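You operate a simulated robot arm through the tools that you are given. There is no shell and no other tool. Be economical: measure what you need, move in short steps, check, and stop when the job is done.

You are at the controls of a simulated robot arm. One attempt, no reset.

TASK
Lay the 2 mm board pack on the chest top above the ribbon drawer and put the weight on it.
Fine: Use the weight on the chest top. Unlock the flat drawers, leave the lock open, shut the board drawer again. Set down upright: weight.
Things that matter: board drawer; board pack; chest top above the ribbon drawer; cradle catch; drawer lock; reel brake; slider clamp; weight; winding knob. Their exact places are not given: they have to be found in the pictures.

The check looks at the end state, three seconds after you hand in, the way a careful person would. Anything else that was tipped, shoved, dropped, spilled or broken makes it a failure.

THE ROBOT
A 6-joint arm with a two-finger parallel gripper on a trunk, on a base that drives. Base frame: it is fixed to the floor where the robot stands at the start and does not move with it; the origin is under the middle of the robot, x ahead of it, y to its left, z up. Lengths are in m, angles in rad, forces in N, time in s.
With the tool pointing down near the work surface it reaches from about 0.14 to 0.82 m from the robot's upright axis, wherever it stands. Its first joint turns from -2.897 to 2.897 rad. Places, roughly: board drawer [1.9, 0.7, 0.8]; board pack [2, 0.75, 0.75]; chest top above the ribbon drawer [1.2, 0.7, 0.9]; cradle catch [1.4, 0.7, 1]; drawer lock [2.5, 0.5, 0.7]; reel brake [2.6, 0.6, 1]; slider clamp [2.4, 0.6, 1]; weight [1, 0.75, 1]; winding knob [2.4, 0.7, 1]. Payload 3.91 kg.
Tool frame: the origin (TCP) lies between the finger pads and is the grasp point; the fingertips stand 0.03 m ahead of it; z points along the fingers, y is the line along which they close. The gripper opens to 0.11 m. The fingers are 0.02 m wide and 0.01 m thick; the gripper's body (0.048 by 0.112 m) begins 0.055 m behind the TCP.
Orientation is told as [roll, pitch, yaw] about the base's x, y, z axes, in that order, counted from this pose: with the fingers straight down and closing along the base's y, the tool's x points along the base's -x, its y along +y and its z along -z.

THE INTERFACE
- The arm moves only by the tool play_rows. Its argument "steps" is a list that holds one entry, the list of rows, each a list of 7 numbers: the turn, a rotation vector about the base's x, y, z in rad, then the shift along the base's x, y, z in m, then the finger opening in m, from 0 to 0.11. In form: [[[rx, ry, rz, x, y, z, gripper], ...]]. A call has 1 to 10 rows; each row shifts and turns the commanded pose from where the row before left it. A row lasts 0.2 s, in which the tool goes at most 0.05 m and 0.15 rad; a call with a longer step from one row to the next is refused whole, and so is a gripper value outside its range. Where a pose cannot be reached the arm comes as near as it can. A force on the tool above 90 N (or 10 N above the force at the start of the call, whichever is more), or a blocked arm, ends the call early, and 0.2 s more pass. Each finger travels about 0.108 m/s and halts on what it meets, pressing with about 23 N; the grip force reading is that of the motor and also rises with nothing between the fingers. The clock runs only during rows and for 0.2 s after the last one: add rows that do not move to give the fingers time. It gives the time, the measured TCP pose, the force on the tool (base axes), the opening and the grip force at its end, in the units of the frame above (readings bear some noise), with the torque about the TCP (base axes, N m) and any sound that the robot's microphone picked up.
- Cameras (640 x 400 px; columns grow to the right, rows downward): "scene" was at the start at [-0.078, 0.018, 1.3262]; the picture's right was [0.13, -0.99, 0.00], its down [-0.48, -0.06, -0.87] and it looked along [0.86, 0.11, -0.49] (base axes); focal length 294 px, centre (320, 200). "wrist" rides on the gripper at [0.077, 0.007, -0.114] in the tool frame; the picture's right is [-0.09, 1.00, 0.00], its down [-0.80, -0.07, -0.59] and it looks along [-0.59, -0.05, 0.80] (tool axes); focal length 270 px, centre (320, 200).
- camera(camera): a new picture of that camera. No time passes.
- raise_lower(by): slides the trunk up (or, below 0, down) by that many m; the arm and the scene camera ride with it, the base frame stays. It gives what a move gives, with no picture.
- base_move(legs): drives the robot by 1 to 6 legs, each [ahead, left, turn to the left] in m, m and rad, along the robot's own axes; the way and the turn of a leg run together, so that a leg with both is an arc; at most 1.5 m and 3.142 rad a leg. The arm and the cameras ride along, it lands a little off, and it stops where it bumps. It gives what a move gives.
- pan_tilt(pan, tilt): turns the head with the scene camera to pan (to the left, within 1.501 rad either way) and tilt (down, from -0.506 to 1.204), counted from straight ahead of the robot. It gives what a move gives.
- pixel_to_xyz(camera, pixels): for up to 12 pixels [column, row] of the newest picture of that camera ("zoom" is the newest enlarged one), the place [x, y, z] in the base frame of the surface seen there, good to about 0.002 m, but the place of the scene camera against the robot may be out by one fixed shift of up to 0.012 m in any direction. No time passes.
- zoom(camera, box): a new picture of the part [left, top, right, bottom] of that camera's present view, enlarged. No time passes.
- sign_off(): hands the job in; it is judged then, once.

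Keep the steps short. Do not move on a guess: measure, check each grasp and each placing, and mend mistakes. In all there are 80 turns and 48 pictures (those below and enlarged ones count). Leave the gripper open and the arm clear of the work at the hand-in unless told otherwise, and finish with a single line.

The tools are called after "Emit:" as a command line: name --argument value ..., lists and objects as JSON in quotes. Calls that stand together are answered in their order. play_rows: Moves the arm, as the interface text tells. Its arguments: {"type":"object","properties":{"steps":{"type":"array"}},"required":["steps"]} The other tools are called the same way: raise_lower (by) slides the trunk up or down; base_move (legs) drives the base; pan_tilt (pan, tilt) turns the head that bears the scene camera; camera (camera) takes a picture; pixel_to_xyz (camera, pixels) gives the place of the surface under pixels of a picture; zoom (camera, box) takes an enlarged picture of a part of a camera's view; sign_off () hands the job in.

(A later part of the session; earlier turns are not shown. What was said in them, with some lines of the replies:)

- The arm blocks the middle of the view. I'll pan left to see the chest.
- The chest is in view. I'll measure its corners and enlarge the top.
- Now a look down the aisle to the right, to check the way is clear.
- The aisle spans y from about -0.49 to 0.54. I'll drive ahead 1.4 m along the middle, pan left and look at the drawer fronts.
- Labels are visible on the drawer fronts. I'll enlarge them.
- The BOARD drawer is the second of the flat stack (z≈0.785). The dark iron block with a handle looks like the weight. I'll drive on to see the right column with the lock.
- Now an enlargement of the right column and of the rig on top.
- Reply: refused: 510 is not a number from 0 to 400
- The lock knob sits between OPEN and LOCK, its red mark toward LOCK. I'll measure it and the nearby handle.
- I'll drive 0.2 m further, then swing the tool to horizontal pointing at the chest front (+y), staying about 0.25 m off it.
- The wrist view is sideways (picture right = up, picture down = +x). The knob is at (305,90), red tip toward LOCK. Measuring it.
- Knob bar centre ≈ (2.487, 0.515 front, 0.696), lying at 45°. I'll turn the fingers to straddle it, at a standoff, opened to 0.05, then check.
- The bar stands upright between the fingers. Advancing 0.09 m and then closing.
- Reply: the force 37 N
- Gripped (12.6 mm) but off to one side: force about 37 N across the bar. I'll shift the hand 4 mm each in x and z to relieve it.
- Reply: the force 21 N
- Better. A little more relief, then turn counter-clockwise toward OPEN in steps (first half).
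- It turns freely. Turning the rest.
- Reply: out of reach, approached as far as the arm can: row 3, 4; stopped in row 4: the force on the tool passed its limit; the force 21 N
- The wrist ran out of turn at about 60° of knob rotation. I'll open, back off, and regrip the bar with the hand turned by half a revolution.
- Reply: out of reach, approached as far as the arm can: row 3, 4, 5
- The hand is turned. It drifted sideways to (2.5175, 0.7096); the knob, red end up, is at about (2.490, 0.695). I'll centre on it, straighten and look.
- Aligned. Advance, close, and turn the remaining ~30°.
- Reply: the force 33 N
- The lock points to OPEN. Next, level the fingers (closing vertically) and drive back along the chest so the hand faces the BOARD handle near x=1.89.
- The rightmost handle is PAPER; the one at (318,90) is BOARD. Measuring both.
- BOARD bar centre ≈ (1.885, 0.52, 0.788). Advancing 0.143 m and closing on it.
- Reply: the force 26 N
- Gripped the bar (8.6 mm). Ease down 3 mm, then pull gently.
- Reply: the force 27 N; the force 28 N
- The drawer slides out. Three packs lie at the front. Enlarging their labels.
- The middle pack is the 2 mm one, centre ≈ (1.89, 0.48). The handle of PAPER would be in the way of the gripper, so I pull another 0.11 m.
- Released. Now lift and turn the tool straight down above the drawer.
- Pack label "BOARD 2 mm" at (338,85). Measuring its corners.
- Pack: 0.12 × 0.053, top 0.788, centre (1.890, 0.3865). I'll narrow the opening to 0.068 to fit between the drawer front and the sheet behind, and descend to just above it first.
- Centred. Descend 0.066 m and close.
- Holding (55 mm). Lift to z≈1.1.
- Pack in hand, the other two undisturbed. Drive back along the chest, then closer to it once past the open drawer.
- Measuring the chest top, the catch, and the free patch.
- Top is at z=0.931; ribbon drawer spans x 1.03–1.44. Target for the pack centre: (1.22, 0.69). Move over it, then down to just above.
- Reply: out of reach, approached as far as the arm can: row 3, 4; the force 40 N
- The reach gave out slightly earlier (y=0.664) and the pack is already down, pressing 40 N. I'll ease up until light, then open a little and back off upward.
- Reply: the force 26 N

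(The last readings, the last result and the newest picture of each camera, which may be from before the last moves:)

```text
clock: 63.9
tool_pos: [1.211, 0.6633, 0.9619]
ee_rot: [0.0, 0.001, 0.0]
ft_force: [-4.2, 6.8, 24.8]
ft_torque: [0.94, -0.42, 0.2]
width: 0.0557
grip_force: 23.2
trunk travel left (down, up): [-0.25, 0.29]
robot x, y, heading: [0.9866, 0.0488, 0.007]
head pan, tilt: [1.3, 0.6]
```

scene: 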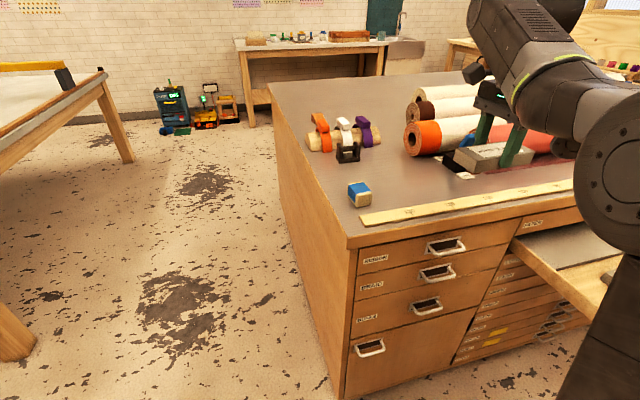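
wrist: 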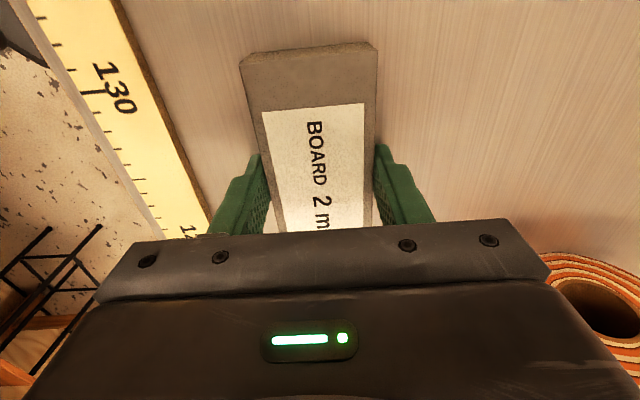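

Emit:
play_rows --steps '[[[0, 0, 0, 0, 0, 0.004, 0.03], [0, 0, 0, 0, 0, 0, 0.03], [0, 0, 0, 0, 0, 0, 0.07], [0, 0, 0, 0, 0, 0, 0.07]]]'

Emit:
play_rows --steps '[[[0, 0, 0, 0, 0, 0.03, 0.07], [0, 0, 0, 0, 0, 0.04, 0.07], [0, 0, 0, 0, -0.02, 0.04, 0.07], [0, 0, 0, 0, -0.04, 0.03, 0.07], [0, 0, 0, 0, -0.04, 0, 0.07], [0, 0, 0, 0, -0.04, 0, 0.07]]]'

Emit:
zoom --camera "scene" --box '[290, 100, 490, 225]'

```text
clock: 64.9
tool_pos: [1.2131, 0.665, 0.9625]
ee_rot: [-0.003, 0.0, 0.0]
ft_force: [0.5, 0.5, 0.1]
ft_torque: [-0.03, 0.01, 0.01]
width: 0.0699
grip_force: 0.0
trunk travel left (down, up): [-0.25, 0.29]
robot x, y, heading: [0.9908, 0.0489, 0.005]
head pan, tilt: [1.3, 0.6]
```

```text
clock: 66.3
tool_pos: [1.2129, 0.5225, 1.1035]
ee_rot: [-0.002, -0.001, 0.001]
ft_force: [-0.4, 0.1, -0.3]
ft_torque: [-0.05, -0.03, 0.02]
width: 0.0699
grip_force: 0.1
trunk travel left (down, up): [-0.25, 0.29]
robot x, y, heading: [0.9895, 0.0473, 0.003]
head pan, tilt: [1.3, 0.6]
```

```text
3.20 times, centred on (390, 162) of scene
```

zoom: 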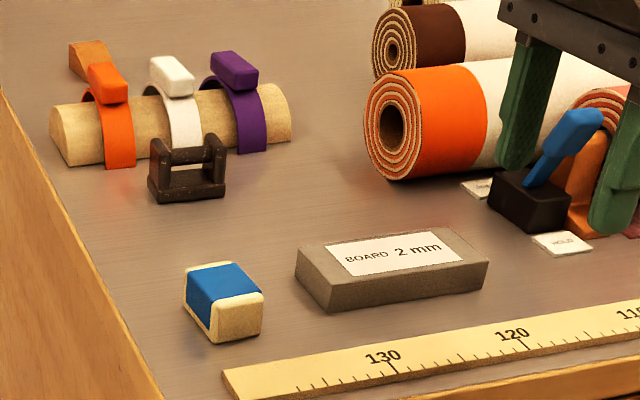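

The pack lies flat above the ribbon drawer. Now for the weight: I'll drive round to the chest's end (to about (0.6, 0.5)) from where weight and pack are both in reach.

Emit:
base_move --legs '[[-0.4, 0, 0], [0, 0.43, 0]]'

Emit:
pan_tilt --pan 0.5 --tilt 0.6

Emit:
camera --camera "scene"

```text
clock: 71.0
tool_pos: [0.7993, 0.9512, 1.1046]
ee_rot: [-0.001, -0.001, 0.005]
ft_force: [-0.4, 0.0, 0.5]
ft_torque: [0.04, -0.02, -0.02]
width: 0.0696
grip_force: 0.1
trunk travel left (down, up): [-0.25, 0.29]
robot x, y, heading: [0.5757, 0.4761, 0.011]
head pan, tilt: [1.3, 0.6]
```

```text
clock: 72.2
tool_pos: [0.7999, 0.9506, 1.1031]
ee_rot: [-0.002, 0.001, 0.008]
ft_force: [0.7, 0.7, -0.9]
ft_torque: [-0.01, 0.01, -0.02]
width: 0.0698
grip_force: 0.1
trunk travel left (down, up): [-0.25, 0.29]
robot x, y, heading: [0.5757, 0.4748, 0.009]
head pan, tilt: [0.499, 0.6]
```

```text
19 pictures are left
```

scene: 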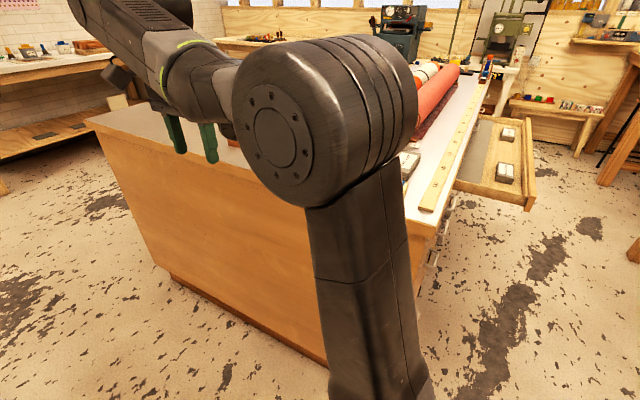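

Move the hand toward the weight (to about (1.02, 0.86)) and look with the wrist camera.

Emit:
play_rows --steps '[[[0, 0, 0, 0.045, -0.015, 0, 0.07], [0, 0, 0, 0.045, -0.015, 0, 0.07], [0, 0, 0, 0.045, -0.015, 0, 0.07], [0, 0, 0, 0.045, -0.015, 0, 0.07], [0, 0, 0, 0.04, -0.015, 0, 0.07], [0, 0, 0, 0, -0.015, 0, 0.07], [0, 0, 0, 0, 0, 0, 0.07]]]'

Emit:
camera --camera "wrist"

```text
clock: 73.8
tool_pos: [1.0225, 0.8611, 1.1046]
ee_rot: [-0.003, -0.001, 0.008]
ft_force: [-0.1, 0.7, 0.7]
ft_torque: [-0.01, -0.03, 0.01]
width: 0.0699
grip_force: 0.1
trunk travel left (down, up): [-0.25, 0.29]
robot x, y, heading: [0.5784, 0.4763, 0.014]
head pan, tilt: [0.499, 0.6]
```

```text
18 pictures are left
```

wrist: 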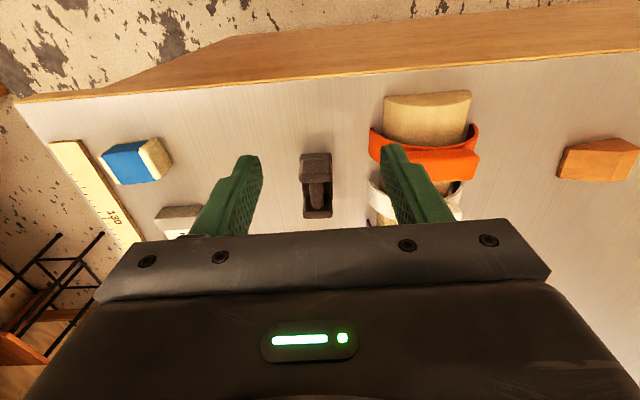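

The weight is at (317,185). Enlarge and measure it.

Emit:
zoom --camera "wrist" --box '[260, 135, 380, 230]'

Emit:
pixel_to_xyz --camera "wrist" --pixels '[[303, 157], [331, 157], [316, 185], [309, 185], [325, 185], [316, 160], [318, 213], [306, 215], [331, 215], [375, 190], [340, 185], [380, 130]]'

```text
4.21 times, centred on (320, 182) of wrist
```

zoom: 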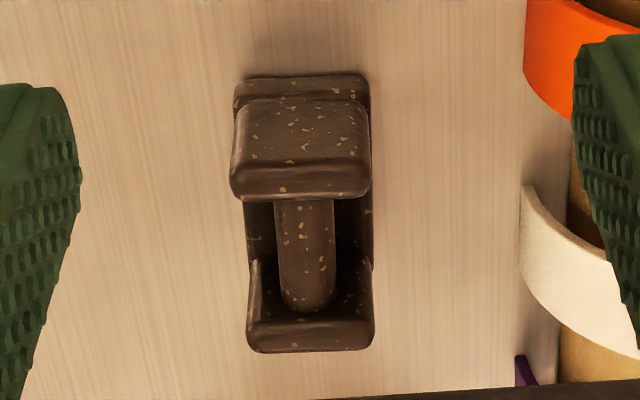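

```text
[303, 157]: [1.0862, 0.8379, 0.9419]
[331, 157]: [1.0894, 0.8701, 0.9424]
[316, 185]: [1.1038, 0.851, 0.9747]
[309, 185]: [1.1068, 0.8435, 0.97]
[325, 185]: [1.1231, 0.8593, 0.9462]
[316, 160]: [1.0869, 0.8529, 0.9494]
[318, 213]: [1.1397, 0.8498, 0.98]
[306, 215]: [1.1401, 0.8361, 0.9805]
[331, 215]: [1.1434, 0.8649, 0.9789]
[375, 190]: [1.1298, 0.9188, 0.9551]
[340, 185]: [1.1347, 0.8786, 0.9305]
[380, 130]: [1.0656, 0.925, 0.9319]
```

Weight: centre (1.118, 0.851), width 0.031, bar at z≈0.968, top 0.98. I raise the trunk by 0.15 m to gain reach at this height, then move over it.

Emit:
raise_lower --by 0.15

Emit:
play_rows --steps '[[[0, 0, -0.008, 0.03, -0.004, -0.04, 0.05], [0, 0, 0, 0.035, -0.004, -0.04, 0.05], [0, 0, 0, 0.03, -0.002, -0.04, 0.05], [0, 0, 0, 0, 0, -0.04, 0.05], [0, 0, 0, 0, 0, -0.03, 0.05], [0, 0, 0, 0, 0, 0, 0.05]]]'

Emit:
camera --camera "wrist"

```text
clock: 75.5
tool_pos: [1.0215, 0.8614, 1.2541]
ee_rot: [-0.002, 0.0, 0.008]
ft_force: [-0.1, 0.0, -0.3]
ft_torque: [-0.04, 0.03, 0.01]
width: 0.07
grip_force: 0.1
trunk travel left (down, up): [-0.4, 0.14]
robot x, y, heading: [0.5789, 0.4764, 0.014]
head pan, tilt: [0.499, 0.6]
```

```text
refused: row 1 steps farther than a row can; nothing moved
```

```text
16 pictures are left
```

wrist: 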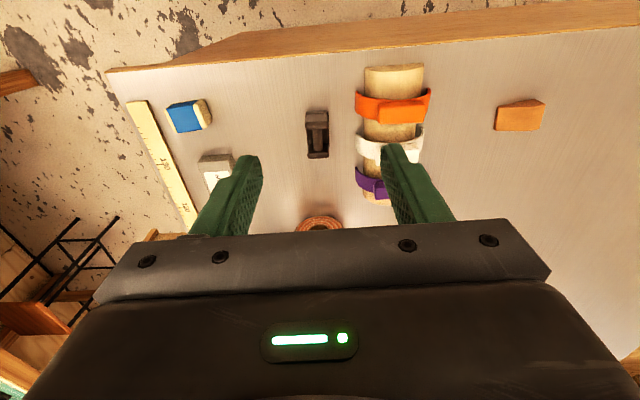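

The rows were too long; I'll repeat with shorter steps.

Emit:
play_rows --steps '[[[0, 0, -0.008, 0.032, -0.004, -0.03, 0.05], [0, 0, 0, 0.032, -0.004, -0.03, 0.05], [0, 0, 0, 0.032, -0.002, -0.03, 0.05], [0, 0, 0, 0, 0, -0.045, 0.05], [0, 0, 0, 0, 0, -0.045, 0.05], [0, 0, 0, 0, 0, -0.03, 0.05], [0, 0, 0, 0, 0, 0, 0.05]]]'

Emit:
camera --camera "wrist"

```text
clock: 77.1
tool_pos: [1.118, 0.8526, 1.0464]
ee_rot: [-0.004, 0.001, 0.0]
ft_force: [-0.4, -0.5, -0.5]
ft_torque: [0.0, -0.01, 0.0]
width: 0.0503
grip_force: 0.1
trunk travel left (down, up): [-0.4, 0.14]
robot x, y, heading: [0.5758, 0.4749, 0.012]
head pan, tilt: [0.499, 0.6]
```

```text
15 pictures are left
```

wrist: 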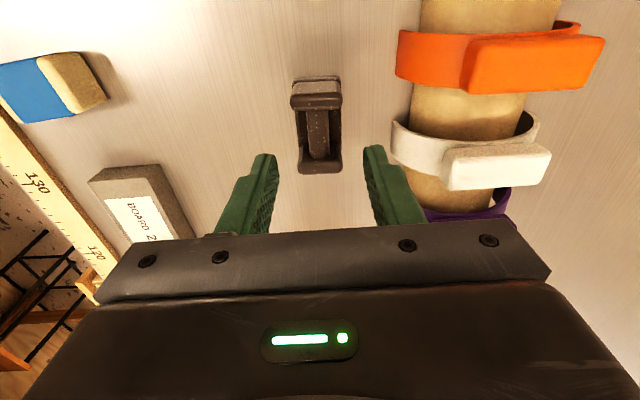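

Emit:
pixel_to_xyz --camera "wrist" --pixels '[[318, 130], [318, 115], [316, 98], [322, 168], [322, 160], [301, 166], [343, 166], [318, 78]]'

```text
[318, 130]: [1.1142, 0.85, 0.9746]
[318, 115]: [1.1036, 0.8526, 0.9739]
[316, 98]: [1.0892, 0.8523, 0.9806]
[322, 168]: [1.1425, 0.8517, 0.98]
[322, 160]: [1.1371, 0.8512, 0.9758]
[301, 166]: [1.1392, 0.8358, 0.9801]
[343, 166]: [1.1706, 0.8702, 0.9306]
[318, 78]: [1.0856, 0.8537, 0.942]
```

Bar centre (1.116, 0.8515, ~0.967). Descend 0.066 m and close on the bar.

Emit:
play_rows --steps '[[[0, 0, 0, -0.001, -0.001, -0.03, 0.05], [0, 0, 0, 0, 0, -0.025, 0.05], [0, 0, 0, 0, 0, -0.011, 0.05], [0, 0, 0, 0, 0, 0, 0.05], [0, 0, 0, 0, 0, 0, 0.0], [0, 0, 0, 0, 0, 0, 0.0], [0, 0, 0, 0, 0, 0, 0.0]]]'

```text
clock: 78.7
tool_pos: [1.1167, 0.852, 0.979]
ee_rot: [-0.002, -0.001, 0.0]
ft_force: [0.2, -1.5, -0.5]
ft_torque: [0.01, -0.09, -0.07]
width: 0.0158
grip_force: 22.9
trunk travel left (down, up): [-0.4, 0.14]
robot x, y, heading: [0.5811, 0.4701, 0.015]
head pan, tilt: [0.499, 0.6]
```

Gripped the bar (15.8 mm). Lift 0.08 m and check.

Emit:
play_rows --steps '[[[0, 0, 0, 0, 0, 0.02, 0.0], [0, 0, 0, 0, 0, 0.03, 0.0], [0, 0, 0, 0, 0, 0.04, 0.0], [0, 0, 0, 0, 0, 0.03, 0.0], [0, 0, 0, 0, 0, 0, 0.0]]]'

Emit:
camera --camera "wrist"

```text
clock: 79.9
tool_pos: [1.1172, 0.85, 1.0992]
ee_rot: [-0.001, 0.0, 0.0]
ft_force: [-0.4, 0.0, -5.1]
ft_torque: [-0.01, -0.02, 0.0]
width: 0.0159
grip_force: 23.2
trunk travel left (down, up): [-0.4, 0.14]
robot x, y, heading: [0.5759, 0.4772, 0.011]
head pan, tilt: [0.499, 0.6]
```

```text
14 pictures are left
```

wrist: 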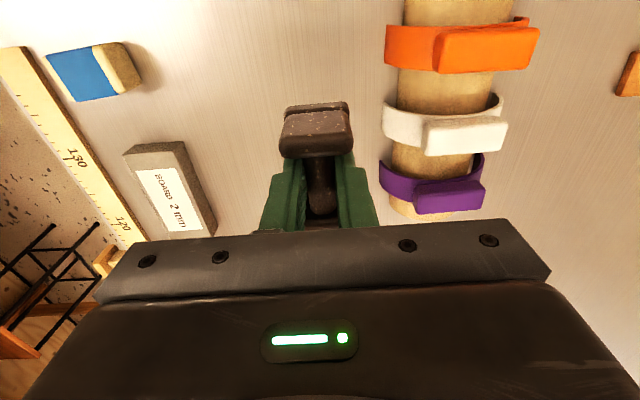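

Held level (about 0.5 kg). Measuring the pack's place for centring.

Emit:
pixel_to_xyz --camera "wrist" --pixels '[[127, 155], [183, 145], [215, 222], [155, 238], [165, 190], [170, 160], [200, 222]]'

```text
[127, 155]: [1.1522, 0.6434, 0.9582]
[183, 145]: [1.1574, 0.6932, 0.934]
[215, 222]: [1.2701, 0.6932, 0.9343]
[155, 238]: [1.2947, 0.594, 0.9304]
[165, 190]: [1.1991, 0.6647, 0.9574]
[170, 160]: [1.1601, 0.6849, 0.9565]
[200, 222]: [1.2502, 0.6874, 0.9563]
```

Pack centre (1.212, 0.665), top 0.957. Carry the weight over it and lower to just above (TCP 1.012).

Emit:
play_rows --steps '[[[0, 0, 0, 0.019, -0.037, 0, 0.0], [0, 0, 0, 0.019, -0.037, 0, 0.0], [0, 0, 0, 0.019, -0.037, 0, 0.0], [0, 0, 0, 0.019, -0.037, 0, 0.0], [0, 0, 0, 0.019, -0.037, 0, 0.0], [0, 0, 0, 0, 0, -0.03, 0.0], [0, 0, 0, 0, 0, -0.03, 0.0], [0, 0, 0, 0, 0, -0.025, 0.0], [0, 0, 0, 0, 0, 0, 0.0]]]'

Emit:
camera --camera "wrist"

```text
clock: 81.9
tool_pos: [1.2141, 0.6646, 1.0156]
ee_rot: [-0.003, 0.001, 0.002]
ft_force: [0.5, 0.3, -6.3]
ft_torque: [0.01, 0.04, -0.01]
width: 0.0157
grip_force: 23.0
trunk travel left (down, up): [-0.4, 0.14]
robot x, y, heading: [0.5769, 0.475, 0.016]
head pan, tilt: [0.499, 0.6]
```

```text
13 pictures are left
```

wrist: 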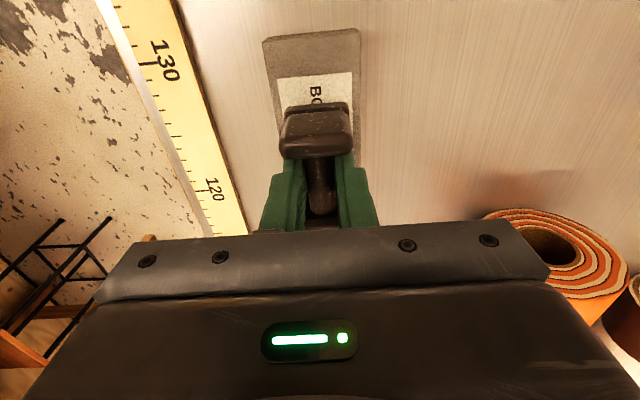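

Centred. Lower slowly until contact.

Emit:
play_rows --steps '[[[0, 0, 0, 0, 0, -0.005, 0.0], [0, 0, 0, 0, 0, -0.004, 0.0], [0, 0, 0, 0, 0, -0.002, 0.0], [0, 0, 0, 0, 0, 0, 0.0]]]'

```text
clock: 82.9
tool_pos: [1.2138, 0.6654, 1.0043]
ee_rot: [0.0, -0.004, 0.0]
ft_force: [3.6, 2.4, 14.1]
ft_torque: [0.04, 0.4, -0.03]
width: 0.0156
grip_force: 23.0
trunk travel left (down, up): [-0.4, 0.14]
robot x, y, heading: [0.578, 0.4768, 0.016]
head pan, tilt: [0.499, 0.6]
```

It rests on the pack (14 N). Ease up 1 mm, open, and lift clear.

Emit:
play_rows --steps '[[[0, 0, 0, 0, 0, 0.001, 0.0], [0, 0, 0, 0, 0, 0, 0.05], [0, 0, 0, 0, 0, 0, 0.05], [0, 0, 0, 0, 0, 0.03, 0.05], [0, 0, 0, 0, 0, 0.04, 0.05], [0, 0, 0, 0, 0, 0.04, 0.05], [0, 0, 0, -0.04, 0, 0.03, 0.05], [0, 0, 0, -0.04, 0, 0, 0.05], [0, 0, 0, -0.04, 0, 0, 0.05], [0, 0, 0, -0.04, 0, 0, 0.05]]]'

Emit:
camera --camera "wrist"

```text
clock: 85.1
tool_pos: [1.0527, 0.6679, 1.1425]
ee_rot: [-0.001, -0.001, -0.001]
ft_force: [-0.2, 0.3, -0.5]
ft_torque: [-0.01, -0.04, 0.01]
width: 0.0501
grip_force: 0.1
trunk travel left (down, up): [-0.4, 0.14]
robot x, y, heading: [0.5764, 0.4753, 0.014]
head pan, tilt: [0.499, 0.6]
```

```text
12 pictures are left
```

wrist: 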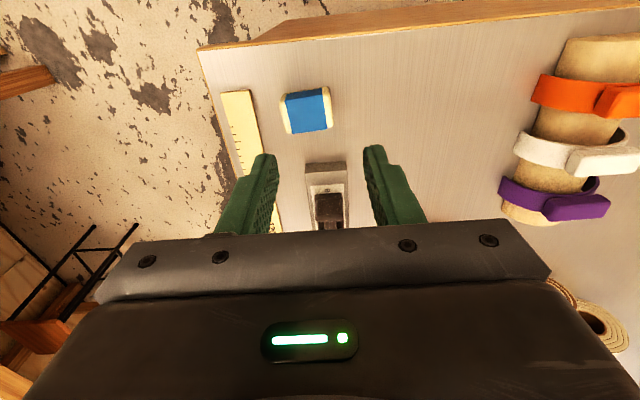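

The weight stands on the pack. Now back to the open drawer: strafe right, then drive ahead, then lower the trunk again.

Emit:
base_move --legs '[[0, -0.57, -0.016], [1.0, 0, 0]]'

Emit:
raise_lower --by -0.15

```text
clock: 93.1
tool_pos: [2.0576, 0.1272, 1.1414]
ee_rot: [-0.001, -0.001, 0.009]
ft_force: [-0.3, 0.1, 0.6]
ft_torque: [0.0, 0.0, -0.01]
width: 0.0502
grip_force: 0.1
trunk travel left (down, up): [-0.4, 0.14]
robot x, y, heading: [1.5818, -0.0716, 0.017]
head pan, tilt: [0.499, 0.6]
```

```text
clock: 94.9
tool_pos: [2.0573, 0.1271, 0.9929]
ee_rot: [-0.001, 0.0, 0.009]
ft_force: [0.1, -0.5, 0.8]
ft_torque: [-0.01, 0.03, 0.01]
width: 0.0503
grip_force: 0.2
trunk travel left (down, up): [-0.25, 0.29]
robot x, y, heading: [1.585, -0.0699, 0.02]
head pan, tilt: [0.499, 0.6]
```

Turn the tool horizontal again, moving to x≈1.885 and down toward handle height, still short of the handle.

Emit:
play_rows --steps '[[[0.145, 0, 0, -0.0172, 0, -0.01, 0.05], [0.145, 0, 0, -0.0172, 0, -0.01, 0.05], [0.145, 0, 0, -0.0172, 0, -0.015, 0.05], [0.145, 0, 0, -0.0172, 0, -0.02, 0.05], [0.145, 0, 0, -0.0172, 0, -0.02, 0.05], [0.145, 0, 0, -0.0172, 0, -0.02, 0.05], [0.145, 0, 0, -0.0172, 0, -0.02, 0.05], [0.145, 0, 0, -0.0172, 0, -0.02, 0.05], [0.145, 0, 0, -0.0172, 0, -0.02, 0.05], [0.145, 0, 0, -0.0172, 0, -0.02, 0.05]]]'

Emit:
play_rows --steps '[[[0.12, 0, -0.009, 0, 0, -0.02, 0.05], [0, 0, 0, 0, 0, -0.012, 0.05], [0, 0, 0, 0, 0, 0, 0.05]]]'

Emit:
camera --camera "wrist"

```text
clock: 97.1
tool_pos: [1.885, 0.1293, 0.8183]
ee_rot: [1.449, -0.006, -0.001]
ft_force: [-0.4, -0.8, 0.0]
ft_torque: [0.0, 0.01, -0.03]
width: 0.0502
grip_force: 0.2
trunk travel left (down, up): [-0.25, 0.29]
robot x, y, heading: [1.5814, -0.0708, 0.021]
head pan, tilt: [0.499, 0.6]
```

```text
clock: 97.9
tool_pos: [1.8846, 0.1259, 0.7859]
ee_rot: [1.571, -0.007, -0.009]
ft_force: [-0.2, -0.1, -0.2]
ft_torque: [0.05, 0.01, 0.02]
width: 0.05
grip_force: 0.2
trunk travel left (down, up): [-0.25, 0.29]
robot x, y, heading: [1.5826, -0.0701, 0.017]
head pan, tilt: [0.499, 0.6]
```

```text
11 pictures are left
```

wrist: 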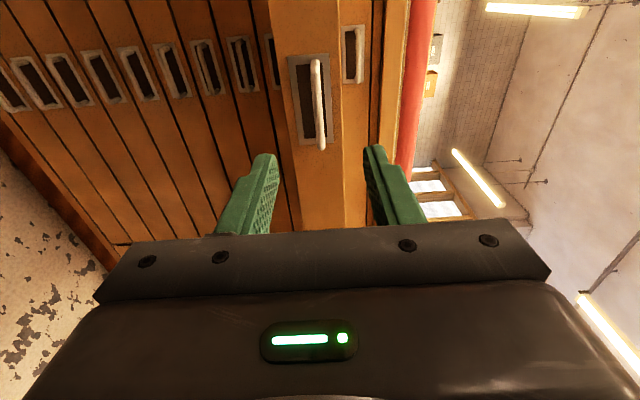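

Emit:
pixel_to_xyz --camera "wrist" --pixels '[[315, 80], [319, 105], [321, 140], [300, 150], [352, 55]]'

```text
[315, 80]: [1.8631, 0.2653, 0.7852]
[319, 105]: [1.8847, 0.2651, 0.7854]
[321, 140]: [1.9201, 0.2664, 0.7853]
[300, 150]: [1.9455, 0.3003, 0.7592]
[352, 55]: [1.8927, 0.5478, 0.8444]
```

Bar at y=0.265, z=0.785. Advance 0.134 m, grip, and check.

Emit:
play_rows --steps '[[[0, 0, 0, 0.003, 0.04, -0.001, 0.05], [0, 0, 0, 0, 0.04, 0, 0.05], [0, 0, 0, 0, 0.035, 0, 0.05], [0, 0, 0, 0, 0.017, 0, 0.05], [0, 0, 0, 0, 0, 0, 0.0], [0, 0, 0, 0, 0, 0, 0.0], [0, 0, 0, 0, 0, 0, 0.0]]]'

Emit:
play_rows --steps '[[[0, 0, 0, 0, 0.02, 0, 0.0], [0, 0, 0, 0, 0.03, 0, 0.0], [0, 0, 0, 0, 0.03, 0, 0.0], [0, 0, 0, 0, 0.03, 0, 0.0], [0, 0, 0, 0, 0.03, 0, 0.0], [0, 0, 0, 0, 0.03, 0, 0.0], [0, 0, 0, 0, 0.03, 0, 0.0], [0, 0, 0, 0, 0.03, 0, 0.0], [0, 0, 0, 0, 0, 0, 0.0]]]'

```text
clock: 99.5
tool_pos: [1.888, 0.2567, 0.7831]
ee_rot: [1.569, -0.006, -0.008]
ft_force: [-1.1, 2.1, -4.1]
ft_torque: [-0.07, 0.43, -0.19]
width: 0.0084
grip_force: 44.6
trunk travel left (down, up): [-0.25, 0.29]
robot x, y, heading: [1.5838, -0.0725, 0.018]
head pan, tilt: [0.499, 0.6]
```

```text
clock: 101.5
tool_pos: [1.8877, 0.493, 0.7836]
ee_rot: [1.565, -0.008, -0.007]
ft_force: [-7.4, 0.1, -22.7]
ft_torque: [-0.32, 0.4, -0.18]
width: 0.0086
grip_force: 44.9
trunk travel left (down, up): [-0.25, 0.29]
robot x, y, heading: [1.5828, -0.0691, 0.023]
head pan, tilt: [0.499, 0.6]
```

About 16 mm left; push slowly until it seats.

Emit:
play_rows --steps '[[[0, 0, 0, 0, 0.008, 0, 0.0], [0, 0, 0, 0, 0.006, 0, 0.0], [0, 0, 0, 0, 0.004, 0, 0.0], [0, 0, 0, 0, 0.002, 0, 0.0], [0, 0, 0, 0, 0, 0, 0.0]]]'

```text
clock: 102.7
tool_pos: [1.8864, 0.5065, 0.7841]
ee_rot: [1.567, -0.008, -0.007]
ft_force: [-17.2, -30.1, -18.9]
ft_torque: [-0.28, 0.4, 0.64]
width: 0.0085
grip_force: 45.1
trunk travel left (down, up): [-0.25, 0.29]
robot x, y, heading: [1.5847, -0.0676, 0.023]
head pan, tilt: [0.499, 0.6]
```

It pushes back with 30 N: seated. Open and back off, then look.

Emit:
play_rows --steps '[[[0, 0, 0, 0, 0, 0, 0.05], [0, 0, 0, 0, 0, 0, 0.05], [0, 0, 0, 0, -0.03, 0, 0.05], [0, 0, 0, 0, -0.04, 0, 0.05], [0, 0, 0, 0, -0.04, 0, 0.05], [0, 0, 0, 0, -0.04, 0, 0.05]]]'

Emit:
camera --camera "wrist"

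Emit:
pixel_to_xyz --camera "wrist" --pixels '[[320, 90], [392, 90], [335, 160], [300, 160], [360, 160], [268, 150], [330, 20], [300, 20]]'

```text
clock: 104.1
tool_pos: [1.8876, 0.3602, 0.7832]
ee_rot: [1.569, -0.007, -0.009]
ft_force: [0.9, 0.4, -0.6]
ft_torque: [0.02, 0.0, -0.01]
width: 0.0503
grip_force: 0.1
trunk travel left (down, up): [-0.25, 0.29]
robot x, y, heading: [1.5868, -0.0704, 0.022]
head pan, tilt: [0.499, 0.6]
```

```text
10 pictures are left
```

wrist: 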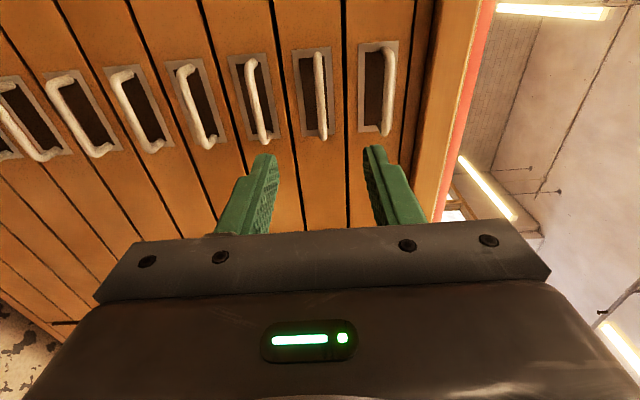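

```text
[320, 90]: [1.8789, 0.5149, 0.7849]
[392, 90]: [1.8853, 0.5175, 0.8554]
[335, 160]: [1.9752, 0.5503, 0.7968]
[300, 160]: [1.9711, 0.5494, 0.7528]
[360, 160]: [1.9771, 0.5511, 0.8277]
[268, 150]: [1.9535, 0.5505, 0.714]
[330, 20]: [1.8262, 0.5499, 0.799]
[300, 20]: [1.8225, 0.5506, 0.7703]
```

The drawer is flush (0.550 like its neighbours). Pull the arm back and verify the pack, weight and lock.

Emit:
play_rows --steps '[[[0, 0, 0, 0, -0.04, 0.0, 0.08], [0, 0, 0, 0, -0.04, 0, 0.08], [0, 0, 0, 0, -0.04, 0, 0.08]]]'

Emit:
pan_tilt --pan 1.3 --tilt 0.6

Emit:
camera --camera "scene"

Emit:
zoom --camera "scene" --box '[40, 60, 240, 185]'

```text
clock: 104.9
tool_pos: [1.8895, 0.2378, 0.7827]
ee_rot: [1.57, -0.007, -0.009]
ft_force: [0.7, 0.7, -0.1]
ft_torque: [-0.03, -0.01, -0.05]
width: 0.0799
grip_force: 0.0
trunk travel left (down, up): [-0.25, 0.29]
robot x, y, heading: [1.5803, -0.0739, 0.024]
head pan, tilt: [0.499, 0.6]
```

```text
clock: 106.0
tool_pos: [1.8892, 0.2386, 0.7826]
ee_rot: [1.57, -0.01, -0.01]
ft_force: [0.1, -0.3, 0.2]
ft_torque: [0.02, 0.01, -0.01]
width: 0.0799
grip_force: 0.1
trunk travel left (down, up): [-0.25, 0.29]
robot x, y, heading: [1.5817, -0.0704, 0.025]
head pan, tilt: [1.3, 0.6]
```

```text
9 pictures are left
```

scene: 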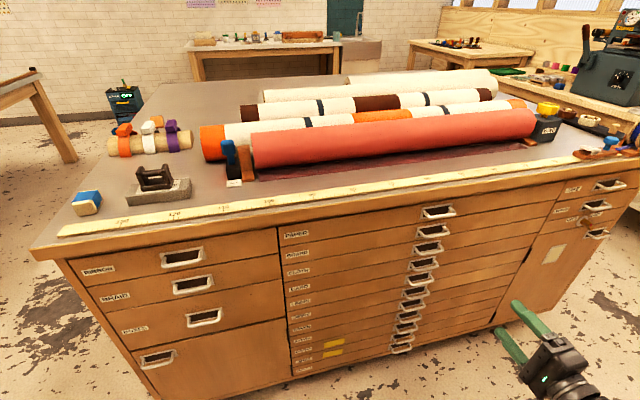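

```text
3.20 times, centred on (140, 122) of scene
```

zoom: 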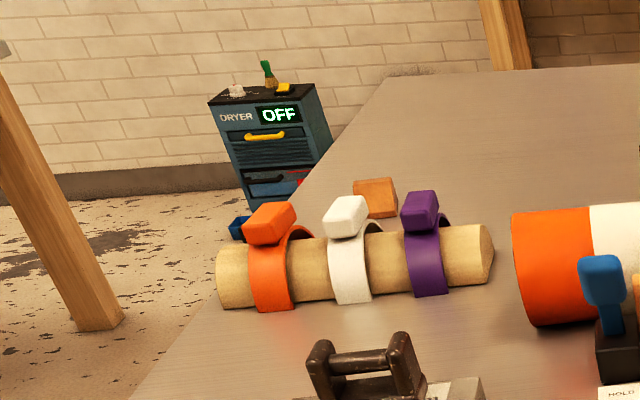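

All drawers are shut, the weight stands upright on the pack. One last look at the lock.

Emit:
zoom --camera "scene" --box '[540, 170, 638, 250]'

Emit:
zoom --camera "scene" --box '[60, 140, 260, 265]'

```text
5.00 times, centred on (589, 210) of scene
```

zoom: 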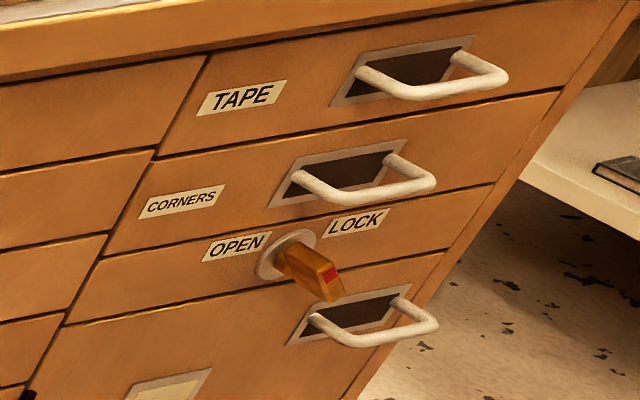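

```text
3.20 times, centred on (160, 202) of scene
```

zoom: 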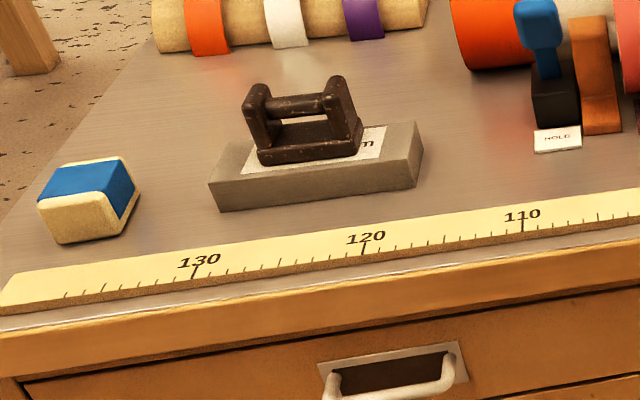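

The red mark is at the upper-left end of the knob, toward OPEN. The pack lies flat with the weight upright on it, the drawers are shut, and the gripper is open and clear. Handing in.

Emit:
sign_off

```text
The job is handed in.
```

The 2 mm board pack is on the chest top above the ribbon drawer with the weight upright on it; the drawer lock is open and the board drawer is shut.
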